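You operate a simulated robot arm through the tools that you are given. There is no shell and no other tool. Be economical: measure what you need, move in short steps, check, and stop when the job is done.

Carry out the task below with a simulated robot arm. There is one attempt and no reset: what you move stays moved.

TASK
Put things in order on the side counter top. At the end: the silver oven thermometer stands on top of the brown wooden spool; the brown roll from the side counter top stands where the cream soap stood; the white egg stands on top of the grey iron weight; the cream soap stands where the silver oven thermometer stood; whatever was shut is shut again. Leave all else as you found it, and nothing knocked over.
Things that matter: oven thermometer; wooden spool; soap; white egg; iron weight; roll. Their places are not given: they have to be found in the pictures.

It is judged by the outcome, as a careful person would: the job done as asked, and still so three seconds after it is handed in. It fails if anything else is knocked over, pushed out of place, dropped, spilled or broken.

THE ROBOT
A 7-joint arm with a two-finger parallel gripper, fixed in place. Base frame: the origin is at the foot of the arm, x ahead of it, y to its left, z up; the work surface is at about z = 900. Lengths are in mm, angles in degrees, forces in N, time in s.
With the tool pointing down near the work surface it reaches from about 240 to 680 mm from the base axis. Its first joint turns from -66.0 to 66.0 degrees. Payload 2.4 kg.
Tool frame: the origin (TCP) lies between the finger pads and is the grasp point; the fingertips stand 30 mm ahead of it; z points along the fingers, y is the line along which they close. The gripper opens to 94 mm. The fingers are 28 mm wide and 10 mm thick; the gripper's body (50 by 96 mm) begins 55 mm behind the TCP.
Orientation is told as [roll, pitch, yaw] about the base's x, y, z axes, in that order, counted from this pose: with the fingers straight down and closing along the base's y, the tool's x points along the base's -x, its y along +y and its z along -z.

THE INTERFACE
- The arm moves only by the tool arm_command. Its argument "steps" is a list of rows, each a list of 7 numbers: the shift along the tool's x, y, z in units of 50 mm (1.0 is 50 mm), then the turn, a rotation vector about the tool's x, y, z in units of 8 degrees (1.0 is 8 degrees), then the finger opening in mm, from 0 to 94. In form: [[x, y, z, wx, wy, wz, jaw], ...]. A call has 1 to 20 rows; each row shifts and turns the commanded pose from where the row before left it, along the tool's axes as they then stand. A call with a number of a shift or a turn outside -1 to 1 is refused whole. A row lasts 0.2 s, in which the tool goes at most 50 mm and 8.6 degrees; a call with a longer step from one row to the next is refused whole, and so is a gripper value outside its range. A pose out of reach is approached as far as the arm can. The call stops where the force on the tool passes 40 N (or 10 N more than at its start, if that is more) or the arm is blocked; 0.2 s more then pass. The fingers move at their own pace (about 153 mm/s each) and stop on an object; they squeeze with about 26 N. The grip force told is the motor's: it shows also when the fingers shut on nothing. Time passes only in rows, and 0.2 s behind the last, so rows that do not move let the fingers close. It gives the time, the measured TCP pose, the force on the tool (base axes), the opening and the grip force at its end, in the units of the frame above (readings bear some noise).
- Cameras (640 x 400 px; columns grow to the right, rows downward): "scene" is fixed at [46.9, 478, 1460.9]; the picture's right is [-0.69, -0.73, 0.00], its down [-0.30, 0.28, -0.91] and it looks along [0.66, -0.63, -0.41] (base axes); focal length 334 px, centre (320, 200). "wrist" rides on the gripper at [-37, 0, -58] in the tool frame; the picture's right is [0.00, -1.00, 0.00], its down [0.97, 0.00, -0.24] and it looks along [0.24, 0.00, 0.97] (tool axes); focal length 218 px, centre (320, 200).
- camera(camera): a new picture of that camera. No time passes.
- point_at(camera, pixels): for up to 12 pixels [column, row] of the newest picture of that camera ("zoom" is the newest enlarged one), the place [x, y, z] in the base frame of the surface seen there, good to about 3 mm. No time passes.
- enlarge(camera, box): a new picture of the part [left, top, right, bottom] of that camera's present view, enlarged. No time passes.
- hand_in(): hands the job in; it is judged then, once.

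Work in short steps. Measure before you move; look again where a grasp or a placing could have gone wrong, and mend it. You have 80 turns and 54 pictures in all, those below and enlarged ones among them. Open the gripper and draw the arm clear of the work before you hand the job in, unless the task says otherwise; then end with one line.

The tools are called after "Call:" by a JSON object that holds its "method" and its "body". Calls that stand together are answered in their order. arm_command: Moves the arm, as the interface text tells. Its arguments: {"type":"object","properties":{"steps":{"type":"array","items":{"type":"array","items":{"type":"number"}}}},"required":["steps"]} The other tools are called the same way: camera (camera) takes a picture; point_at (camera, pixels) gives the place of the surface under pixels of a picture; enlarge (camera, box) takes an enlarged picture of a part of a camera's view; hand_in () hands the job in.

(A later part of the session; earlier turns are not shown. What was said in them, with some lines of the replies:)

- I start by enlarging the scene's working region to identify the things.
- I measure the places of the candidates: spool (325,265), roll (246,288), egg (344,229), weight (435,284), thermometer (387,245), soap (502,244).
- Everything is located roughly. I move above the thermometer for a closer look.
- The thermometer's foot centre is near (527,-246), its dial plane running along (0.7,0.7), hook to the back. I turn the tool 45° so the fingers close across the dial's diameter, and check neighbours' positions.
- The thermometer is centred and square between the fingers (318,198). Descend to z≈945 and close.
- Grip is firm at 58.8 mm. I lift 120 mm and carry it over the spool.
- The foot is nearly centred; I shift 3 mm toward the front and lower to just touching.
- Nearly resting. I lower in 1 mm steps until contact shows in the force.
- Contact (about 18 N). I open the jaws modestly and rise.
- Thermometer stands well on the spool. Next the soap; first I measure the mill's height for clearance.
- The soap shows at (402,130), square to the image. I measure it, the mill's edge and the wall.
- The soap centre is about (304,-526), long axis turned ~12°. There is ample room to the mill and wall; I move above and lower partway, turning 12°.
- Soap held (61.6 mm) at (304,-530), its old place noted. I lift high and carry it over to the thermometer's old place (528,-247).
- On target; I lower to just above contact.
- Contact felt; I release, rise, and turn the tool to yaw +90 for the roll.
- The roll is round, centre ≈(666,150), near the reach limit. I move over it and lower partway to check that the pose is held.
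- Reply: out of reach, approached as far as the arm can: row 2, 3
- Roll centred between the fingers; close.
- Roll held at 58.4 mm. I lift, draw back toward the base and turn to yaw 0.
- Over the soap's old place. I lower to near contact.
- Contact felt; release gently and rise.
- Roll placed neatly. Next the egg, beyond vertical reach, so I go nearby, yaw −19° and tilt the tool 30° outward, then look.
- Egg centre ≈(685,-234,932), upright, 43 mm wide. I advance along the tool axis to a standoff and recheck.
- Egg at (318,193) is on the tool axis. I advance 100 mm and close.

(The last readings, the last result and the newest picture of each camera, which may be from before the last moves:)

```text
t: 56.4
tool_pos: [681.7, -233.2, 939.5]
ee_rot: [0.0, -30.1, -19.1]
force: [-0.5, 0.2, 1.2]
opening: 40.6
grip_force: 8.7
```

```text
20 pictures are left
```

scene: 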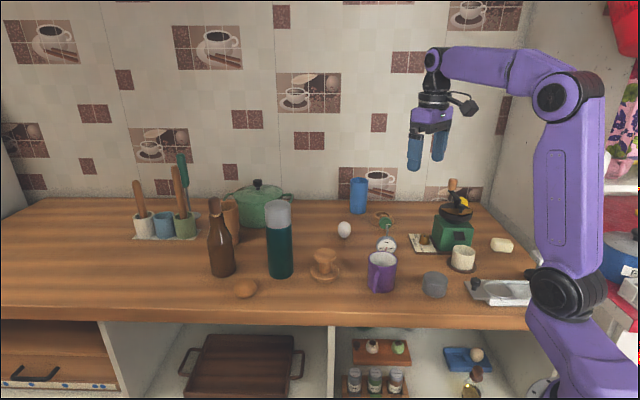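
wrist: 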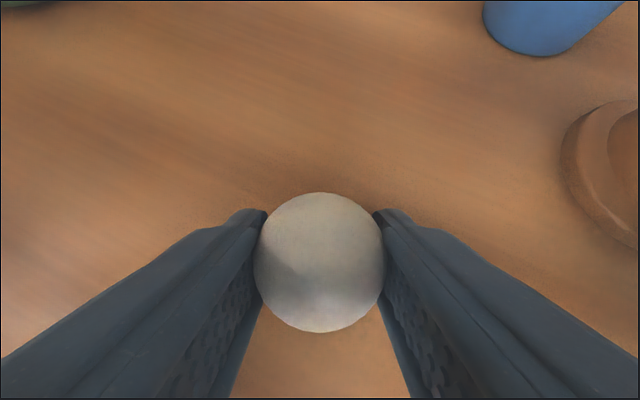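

Egg held at 40.6 mm with gentle force. I lift vertically, then back off along the tool axis.

Call:
{"method": "point_at", "body": {"camera": "scene", "pixels": [[435, 278], [424, 277], [446, 278], [435, 272], [435, 284]]}}

Call:
{"method": "arm_command", "body": {"steps": [[-0.1, 0, -0.17, 0, 0, 0, 34], [-0.3, 0, -0.52, 0, 0, 0, 34], [0, 0, -0.5, 0, 0, 0, 34], [0, 0, -0.7, 0, 0, 0, 34], [0, 0, -0.8, 0, 0, 0, 34], [0, 0, -0.6, 0, 0, 0, 34], [0, 0, -0.2, 0, 0, 0, 34], [0, 0, 0, 0, 0, 0, 34]]}}

Call:
{"method": "camera", "body": {"camera": "scene"}}

```text
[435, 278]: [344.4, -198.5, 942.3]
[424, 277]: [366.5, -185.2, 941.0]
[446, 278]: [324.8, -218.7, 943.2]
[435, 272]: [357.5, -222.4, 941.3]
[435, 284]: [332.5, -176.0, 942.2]
```

```text
t: 58.2
tool_pos: [613.5, -209.2, 1100.8]
ee_rot: [-0.1, -30.0, -19.2]
force: [0.0, -0.4, -0.9]
opening: 40.6
grip_force: 9.4
```

```text
19 pictures are left
```

scene: 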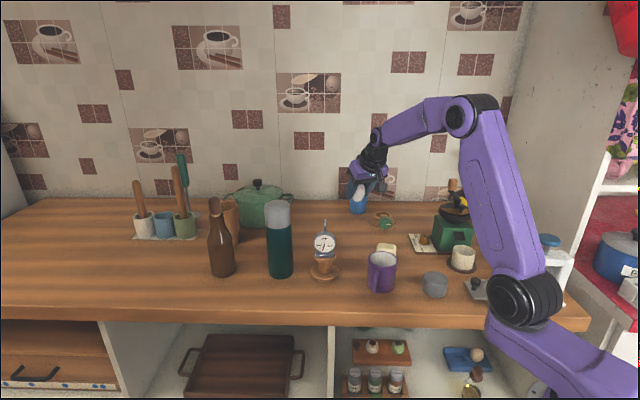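

The weight's top centre is about (346,-201,942). I carry the egg above it at this height.

Call:
{"method": "arm_command", "body": {"steps": [[0.3, -0.11, -0.17, 0, 0, 0, 34], [0.6, -0.22, -0.35, 0, 0, 0, 34], [0.65, -0.235, -0.38, 0, 0, 0, 34], [0.65, -0.235, -0.38, 0, 0, 0, 34], [0.65, -0.235, -0.38, 0, 0, 0, 34], [0.65, -0.235, -0.38, 0, 0, 0, 34], [0.6, -0.22, -0.35, 0, 0, 0, 34], [0.39, -0.13, -0.21, 0, 0, 0, 34], [0, 0, 0, 0, 0, 0, 34]]}}

Call:
{"method": "camera", "body": {"camera": "wrist"}}

Call:
{"method": "enlarge", "body": {"camera": "scene", "box": [371, 190, 499, 310]}}

```text
t: 60.2
tool_pos: [340.8, -201.5, 1101.2]
ee_rot: [0.0, -30.0, -19.3]
force: [0.5, 0.6, -2.0]
opening: 40.8
grip_force: 8.7
```

```text
18 pictures are left
```

wrist: 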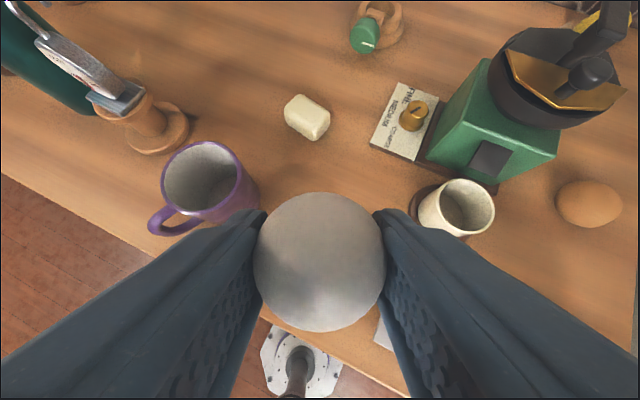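

```text
3.33 times, centred on (435, 250) of scene
```

zoom: 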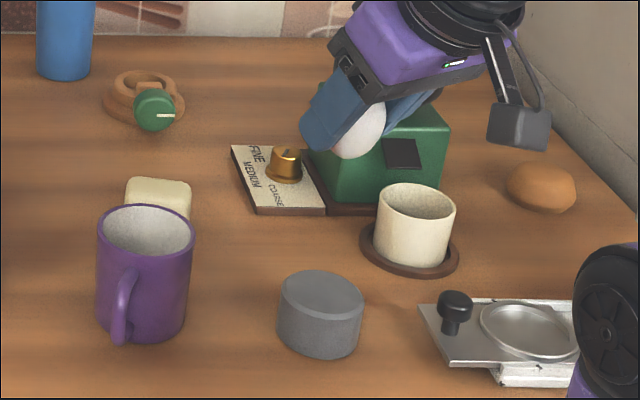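

Aligned within a couple of mm. I lower vertically to just above contact (TCP ≈985).

Call:
{"method": "arm_command", "body": {"steps": [[0.15, 0.03, 0.26, 0, 0, 0, 34], [0.3, 0, 0.52, 0, 0, 0, 34], [0.3, 0, 0.52, 0, 0, 0, 34], [0.25, 0, 0.433, 0, 0, 0, 34], [0.13, 0, 0.225, 0, 0, 0, 34], [0.03, 0, 0.052, 0, 0, 0, 34], [0, 0, 0, 0, 0, 0, 34]]}}

Call:
{"method": "enlarge", "body": {"camera": "scene", "box": [395, 220, 475, 300]}}

Call:
{"method": "camera", "body": {"camera": "wrist"}}

```text
t: 61.8
tool_pos: [349.4, -199.9, 1017.1]
ee_rot: [-0.1, -30.2, -19.2]
force: [-0.2, 0.6, -0.6]
opening: 40.4
grip_force: 8.9
out of reach, approached as far as the arm can: row 3, 4, 5
```

```text
5.00 times, centred on (435, 260) of scene
```

zoom: 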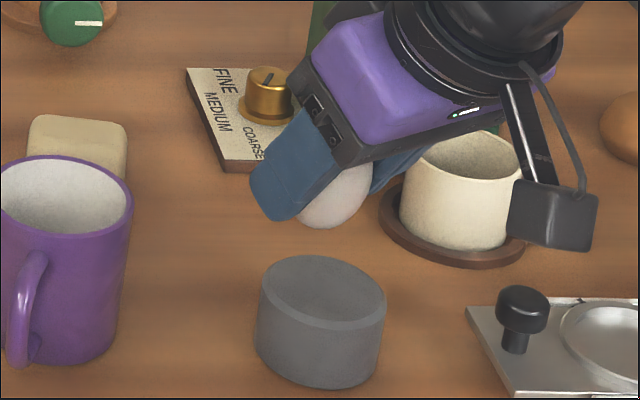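

```text
15 pictures are left
```

wrist: 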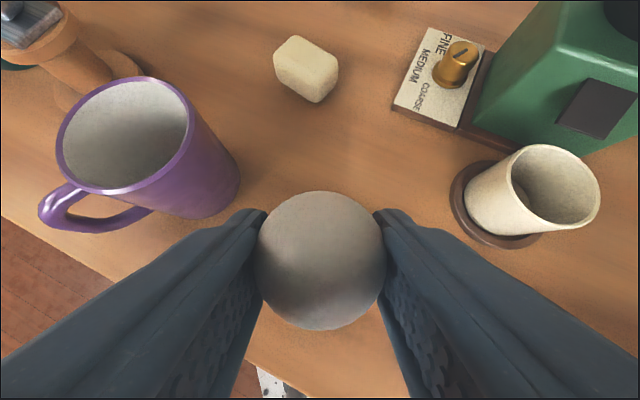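

The inward limit stops me at this tilt direction (TCP z 1017, egg well above the weight). I go back up and swing the tilted hand about the vertical by −71°, which keeps the egg upright and puts the hand on the +y side.

Call:
{"method": "arm_command", "body": {"steps": [[-0.2, 0, -0.35, 0, 0, 0, 34], [-0.35, 0, -0.6, 0, 0, 0, 34], [-0.3, 0, -0.5, 0, 0, 0, 34], [0, 0, 0, 0.494, 0, 0.855, 34], [0, 0, 0, 0.494, 0, 0.855, 34], [0, 0, 0, 0.494, 0, 0.855, 34], [0, 0, 0, 0.494, 0, 0.855, 34], [0, 0, 0, 0.494, 0, 0.855, 34], [0, 0, 0, 0.494, 0, 0.855, 34], [0, 0, 0, 0.494, 0, 0.855, 34], [0, 0, 0, 0.494, 0, 0.855, 34], [0, 0, 0, 0.494, 0, 0.855, 34], [0, 0, 0, 0, 0, 0, 34]]}}

Call:
{"method": "camera", "body": {"camera": "scene"}}

```text
t: 64.6
tool_pos: [349.1, -205.0, 1043.6]
ee_rot: [0.0, -30.0, -90.6]
force: [0.0, -0.3, -1.0]
opening: 40.7
grip_force: 8.6
out of reach, approached as far as the arm can: row 1, 2, 3
```

```text
14 pictures are left
```

scene: 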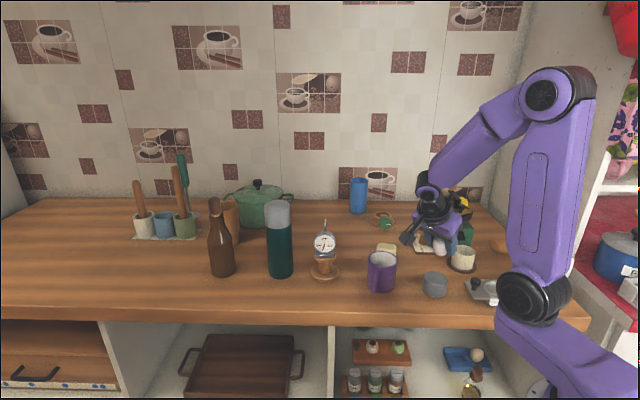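

Call:
{"method": "arm_command", "body": {"steps": [[0.13, -0.07, -0.075, 0, 0, 0, 34], [0.17, 0, 0.29, 0, 0, 0, 34], [0.17, 0, 0.29, 0, 0, 0, 34], [0, 0, 0, 0, 0, 0, 34]]}}

Call:
{"method": "enlarge", "body": {"camera": "scene", "box": [395, 220, 475, 300]}}

Call:
{"method": "camera", "body": {"camera": "wrist"}}

```text
t: 65.6
tool_pos: [345.6, -197.6, 1009.8]
ee_rot: [0.2, -30.1, -90.4]
force: [-0.1, -0.2, -1.1]
opening: 40.7
grip_force: 8.7
```

```text
5.00 times, centred on (435, 260) of scene
```

zoom: 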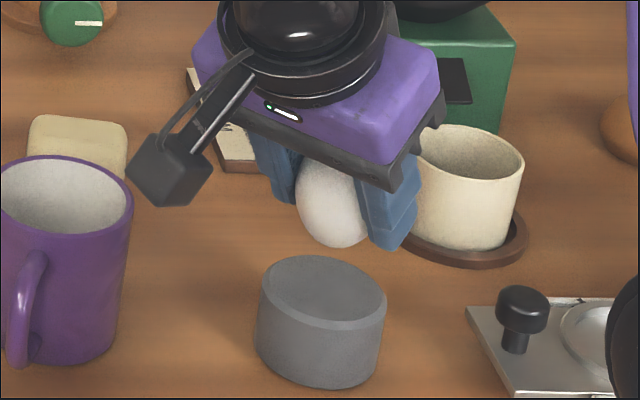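

```text
12 pictures are left
```

wrist: 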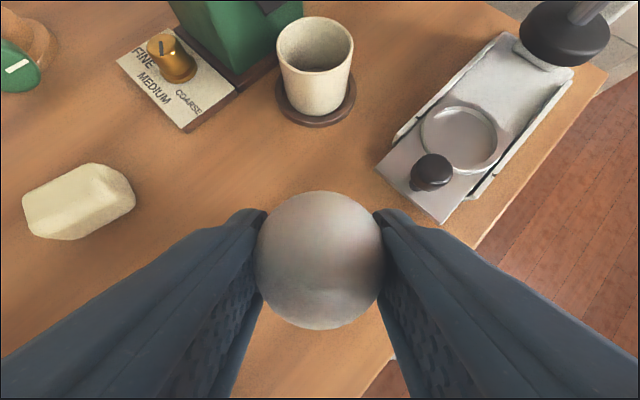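

In the scene the egg (zoom col ≈340) looks right of the weight's centre (322). I measure both.

Call:
{"method": "point_at", "body": {"camera": "zoom", "pixels": [[338, 215], [342, 243], [305, 205], [264, 285], [380, 300], [321, 262], [321, 320], [321, 292], [170, 190], [170, 160], [125, 215]]}}

```text
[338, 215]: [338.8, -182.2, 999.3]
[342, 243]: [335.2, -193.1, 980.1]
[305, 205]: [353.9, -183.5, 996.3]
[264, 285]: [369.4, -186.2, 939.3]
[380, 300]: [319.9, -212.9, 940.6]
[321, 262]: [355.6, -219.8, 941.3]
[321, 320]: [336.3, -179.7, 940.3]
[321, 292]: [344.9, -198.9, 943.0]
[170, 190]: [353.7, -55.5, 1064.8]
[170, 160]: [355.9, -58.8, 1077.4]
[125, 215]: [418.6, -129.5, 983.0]
```

The offset is just perspective: egg axis ≈(345.6,-201), weight centre ≈(345,-199). Good; I lower to 984.

Call:
{"method": "arm_command", "body": {"steps": [[0.11, 0, 0.18, 0, 0, 0, 34], [0.11, 0, 0.18, 0, 0, 0, 34], [0.04, 0, 0.07, 0, 0, 0, 34], [0, 0, 0, 0, 0, 0, 34]]}}

Call:
{"method": "enlarge", "body": {"camera": "scene", "box": [395, 220, 475, 300]}}

```text
t: 66.6
tool_pos: [346.9, -198.0, 985.3]
ee_rot: [0.0, -29.9, -90.3]
force: [-0.6, 0.2, -0.8]
opening: 40.6
grip_force: 9.5
```

```text
5.00 times, centred on (435, 260) of scene
```

zoom: 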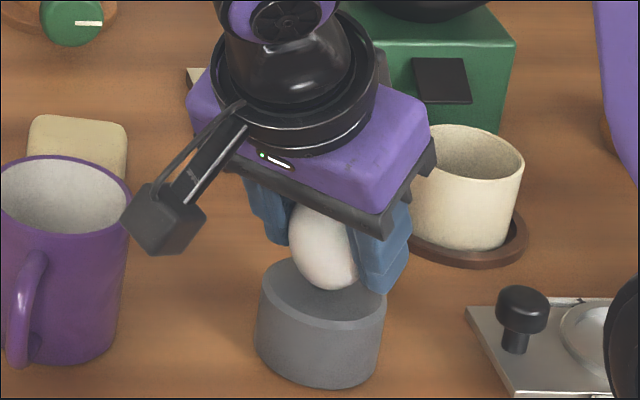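

Call:
{"method": "arm_command", "body": {"steps": [[0.01, 0, 0.0173, 0, 0, 0, 34], [0.01, 0, 0.0173, 0, 0, 0, 34], [0, 0, 0, 0, 0, 0, 34]]}}

```text
t: 67.4
tool_pos: [346.7, -197.6, 983.1]
ee_rot: [0.1, -30.0, -90.5]
force: [0.1, 0.9, -1.4]
opening: 40.5
grip_force: 9.4
```

Call:
{"method": "arm_command", "body": {"steps": [[0.01, 0, 0.0173, 0, 0, 0, 34], [0, 0, 0, 0, 0, 0, 34]]}}

```text
t: 68.0
tool_pos: [346.3, -198.5, 982.8]
ee_rot: [0.1, -30.1, -90.4]
force: [-0.3, 0.7, 7.7]
opening: 40.6
grip_force: 9.2
```

Contact at 7.7 N. I open just a little and look whether the egg stands.

Call:
{"method": "arm_command", "body": {"steps": [[0, 0, 0, 0, 0, 0, 41], [0, 0, 0, 0, 0, 0, 43], [0, 0, 0, 0, 0, 0, 47], [0, 0, 0, 0, 0, 0, 47], [0, 0, 0, 0, 0, 0, 47]]}}

Call:
{"method": "camera", "body": {"camera": "wrist"}}

Call:
{"method": "enlarge", "body": {"camera": "scene", "box": [395, 220, 475, 300]}}

```text
t: 69.2
tool_pos: [345.4, -197.8, 981.7]
ee_rot: [0.1, -30.1, -90.3]
force: [0.1, -0.7, -0.4]
opening: 46.8
grip_force: 0.0
```

```text
10 pictures are left
```

wrist: 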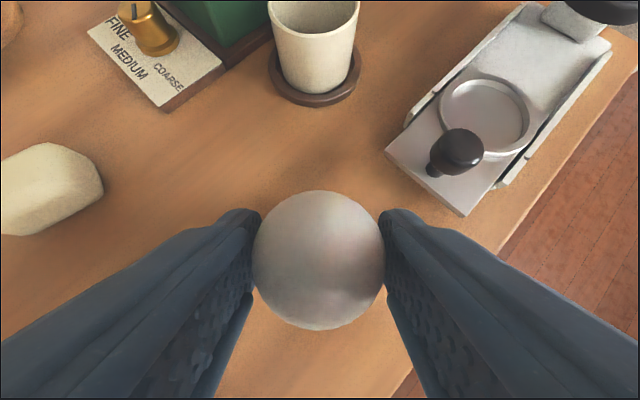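

```text
5.00 times, centred on (435, 260) of scene
```

zoom: 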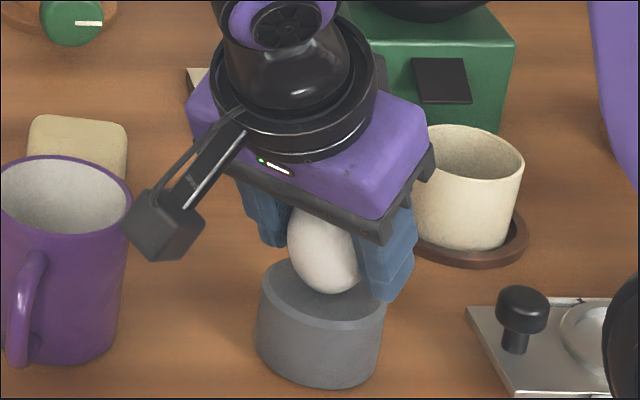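

It stands freely. I open further, wait, and draw back along the tool axis.

Call:
{"method": "arm_command", "body": {"steps": [[0, 0, 0, 0, 0, 0, 60], [0, 0, 0, 0, 0, 0, 75], [0, 0, 0, 0, 0, 0, 75], [0, 0, -0.1, 0, 0, 0, 75], [0, 0, -0.3, 0, 0, 0, 75], [0, 0, -0.5, 0, 0, 0, 75], [0, 0, -0.7, 0, 0, 0, 75], [0, 0, -0.8, 0, 0, 0, 75], [0, 0, -0.8, 0, 0, 0, 75], [0, 0, -0.8, 0, 0, 0, 75], [0, 0, 0, 0, 0, 0, 75]]}}

Call:
{"method": "camera", "body": {"camera": "scene"}}

Call:
{"method": "enlarge", "body": {"camera": "scene", "box": [300, 170, 540, 320]}}

```text
t: 71.6
tool_pos: [345.6, -97.6, 1156.0]
ee_rot: [0.1, -30.0, -90.4]
force: [0.4, 0.9, 0.1]
opening: 75.0
grip_force: 0.0
```

```text
8 pictures are left
```

scene: 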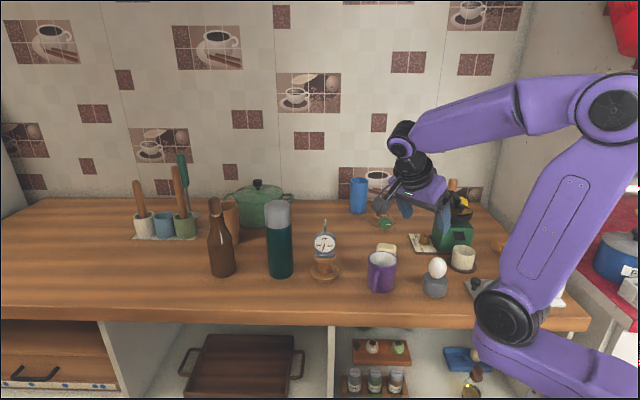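

```text
2.67 times, centred on (420, 245) of scene
```

zoom: 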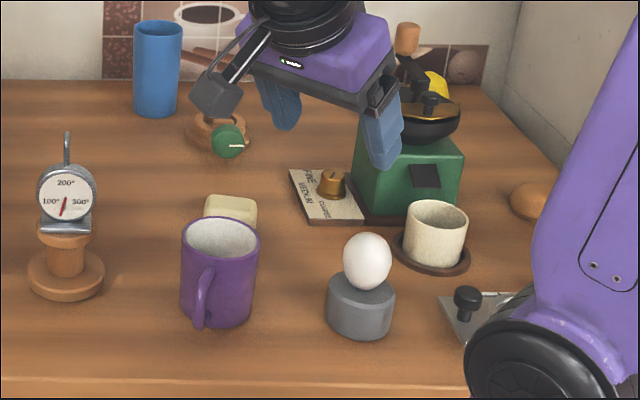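

Everything stands as asked. I raise the arm clear and check the objects near the arm once more.

Call:
{"method": "arm_command", "body": {"steps": [[-0.3, 0, -0.5, 0, 0, 0, 80], [-0.4, 0, -0.7, 0, 0, 0, 80], [-0.2, 0, -0.35, 0, 0, 0, 80], [0, 0, 0, 0, 0.9, 0, 80], [0, 0, 0, 0, 0.95, 0, 80], [0, 0, 0, 0, 0.95, 0, 80], [0, 0, 0, 0, 0.95, 0, 80], [0, 0, 0, 0, 0, 0.0, 80], [0, 0, 0, 0, 0, 0, 80]]}}

Call:
{"method": "camera", "body": {"camera": "scene"}}

Call:
{"method": "camera", "body": {"camera": "wrist"}}

```text
t: 73.6
tool_pos: [347.4, -98.9, 1244.0]
ee_rot: [0.1, 0.0, -90.3]
force: [0.5, -0.1, -0.7]
opening: 80.0
grip_force: 0.0
```

```text
6 pictures are left
```

scene: 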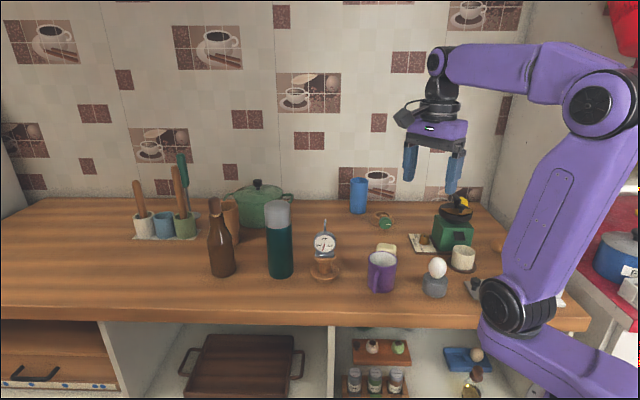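

```text
5 pictures are left
```

wrist: 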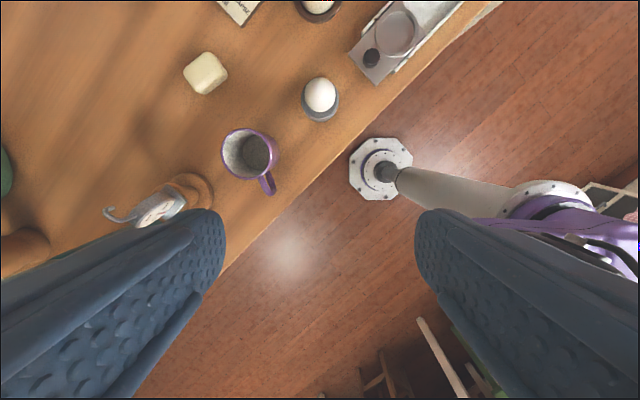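

All four items are in their places, the egg is stable, and the arm is clear, so I hand the job in.

Call:
{"method": "hand_in", "body": {}}

```text
The job is handed in.
```

The job is handed in: the thermometer is on the spool, the soap is where the thermometer stood, the roll is where the soap stood, and the egg is on the iron weight. Nothing was knocked over, and I opened nothing that needed shutting.
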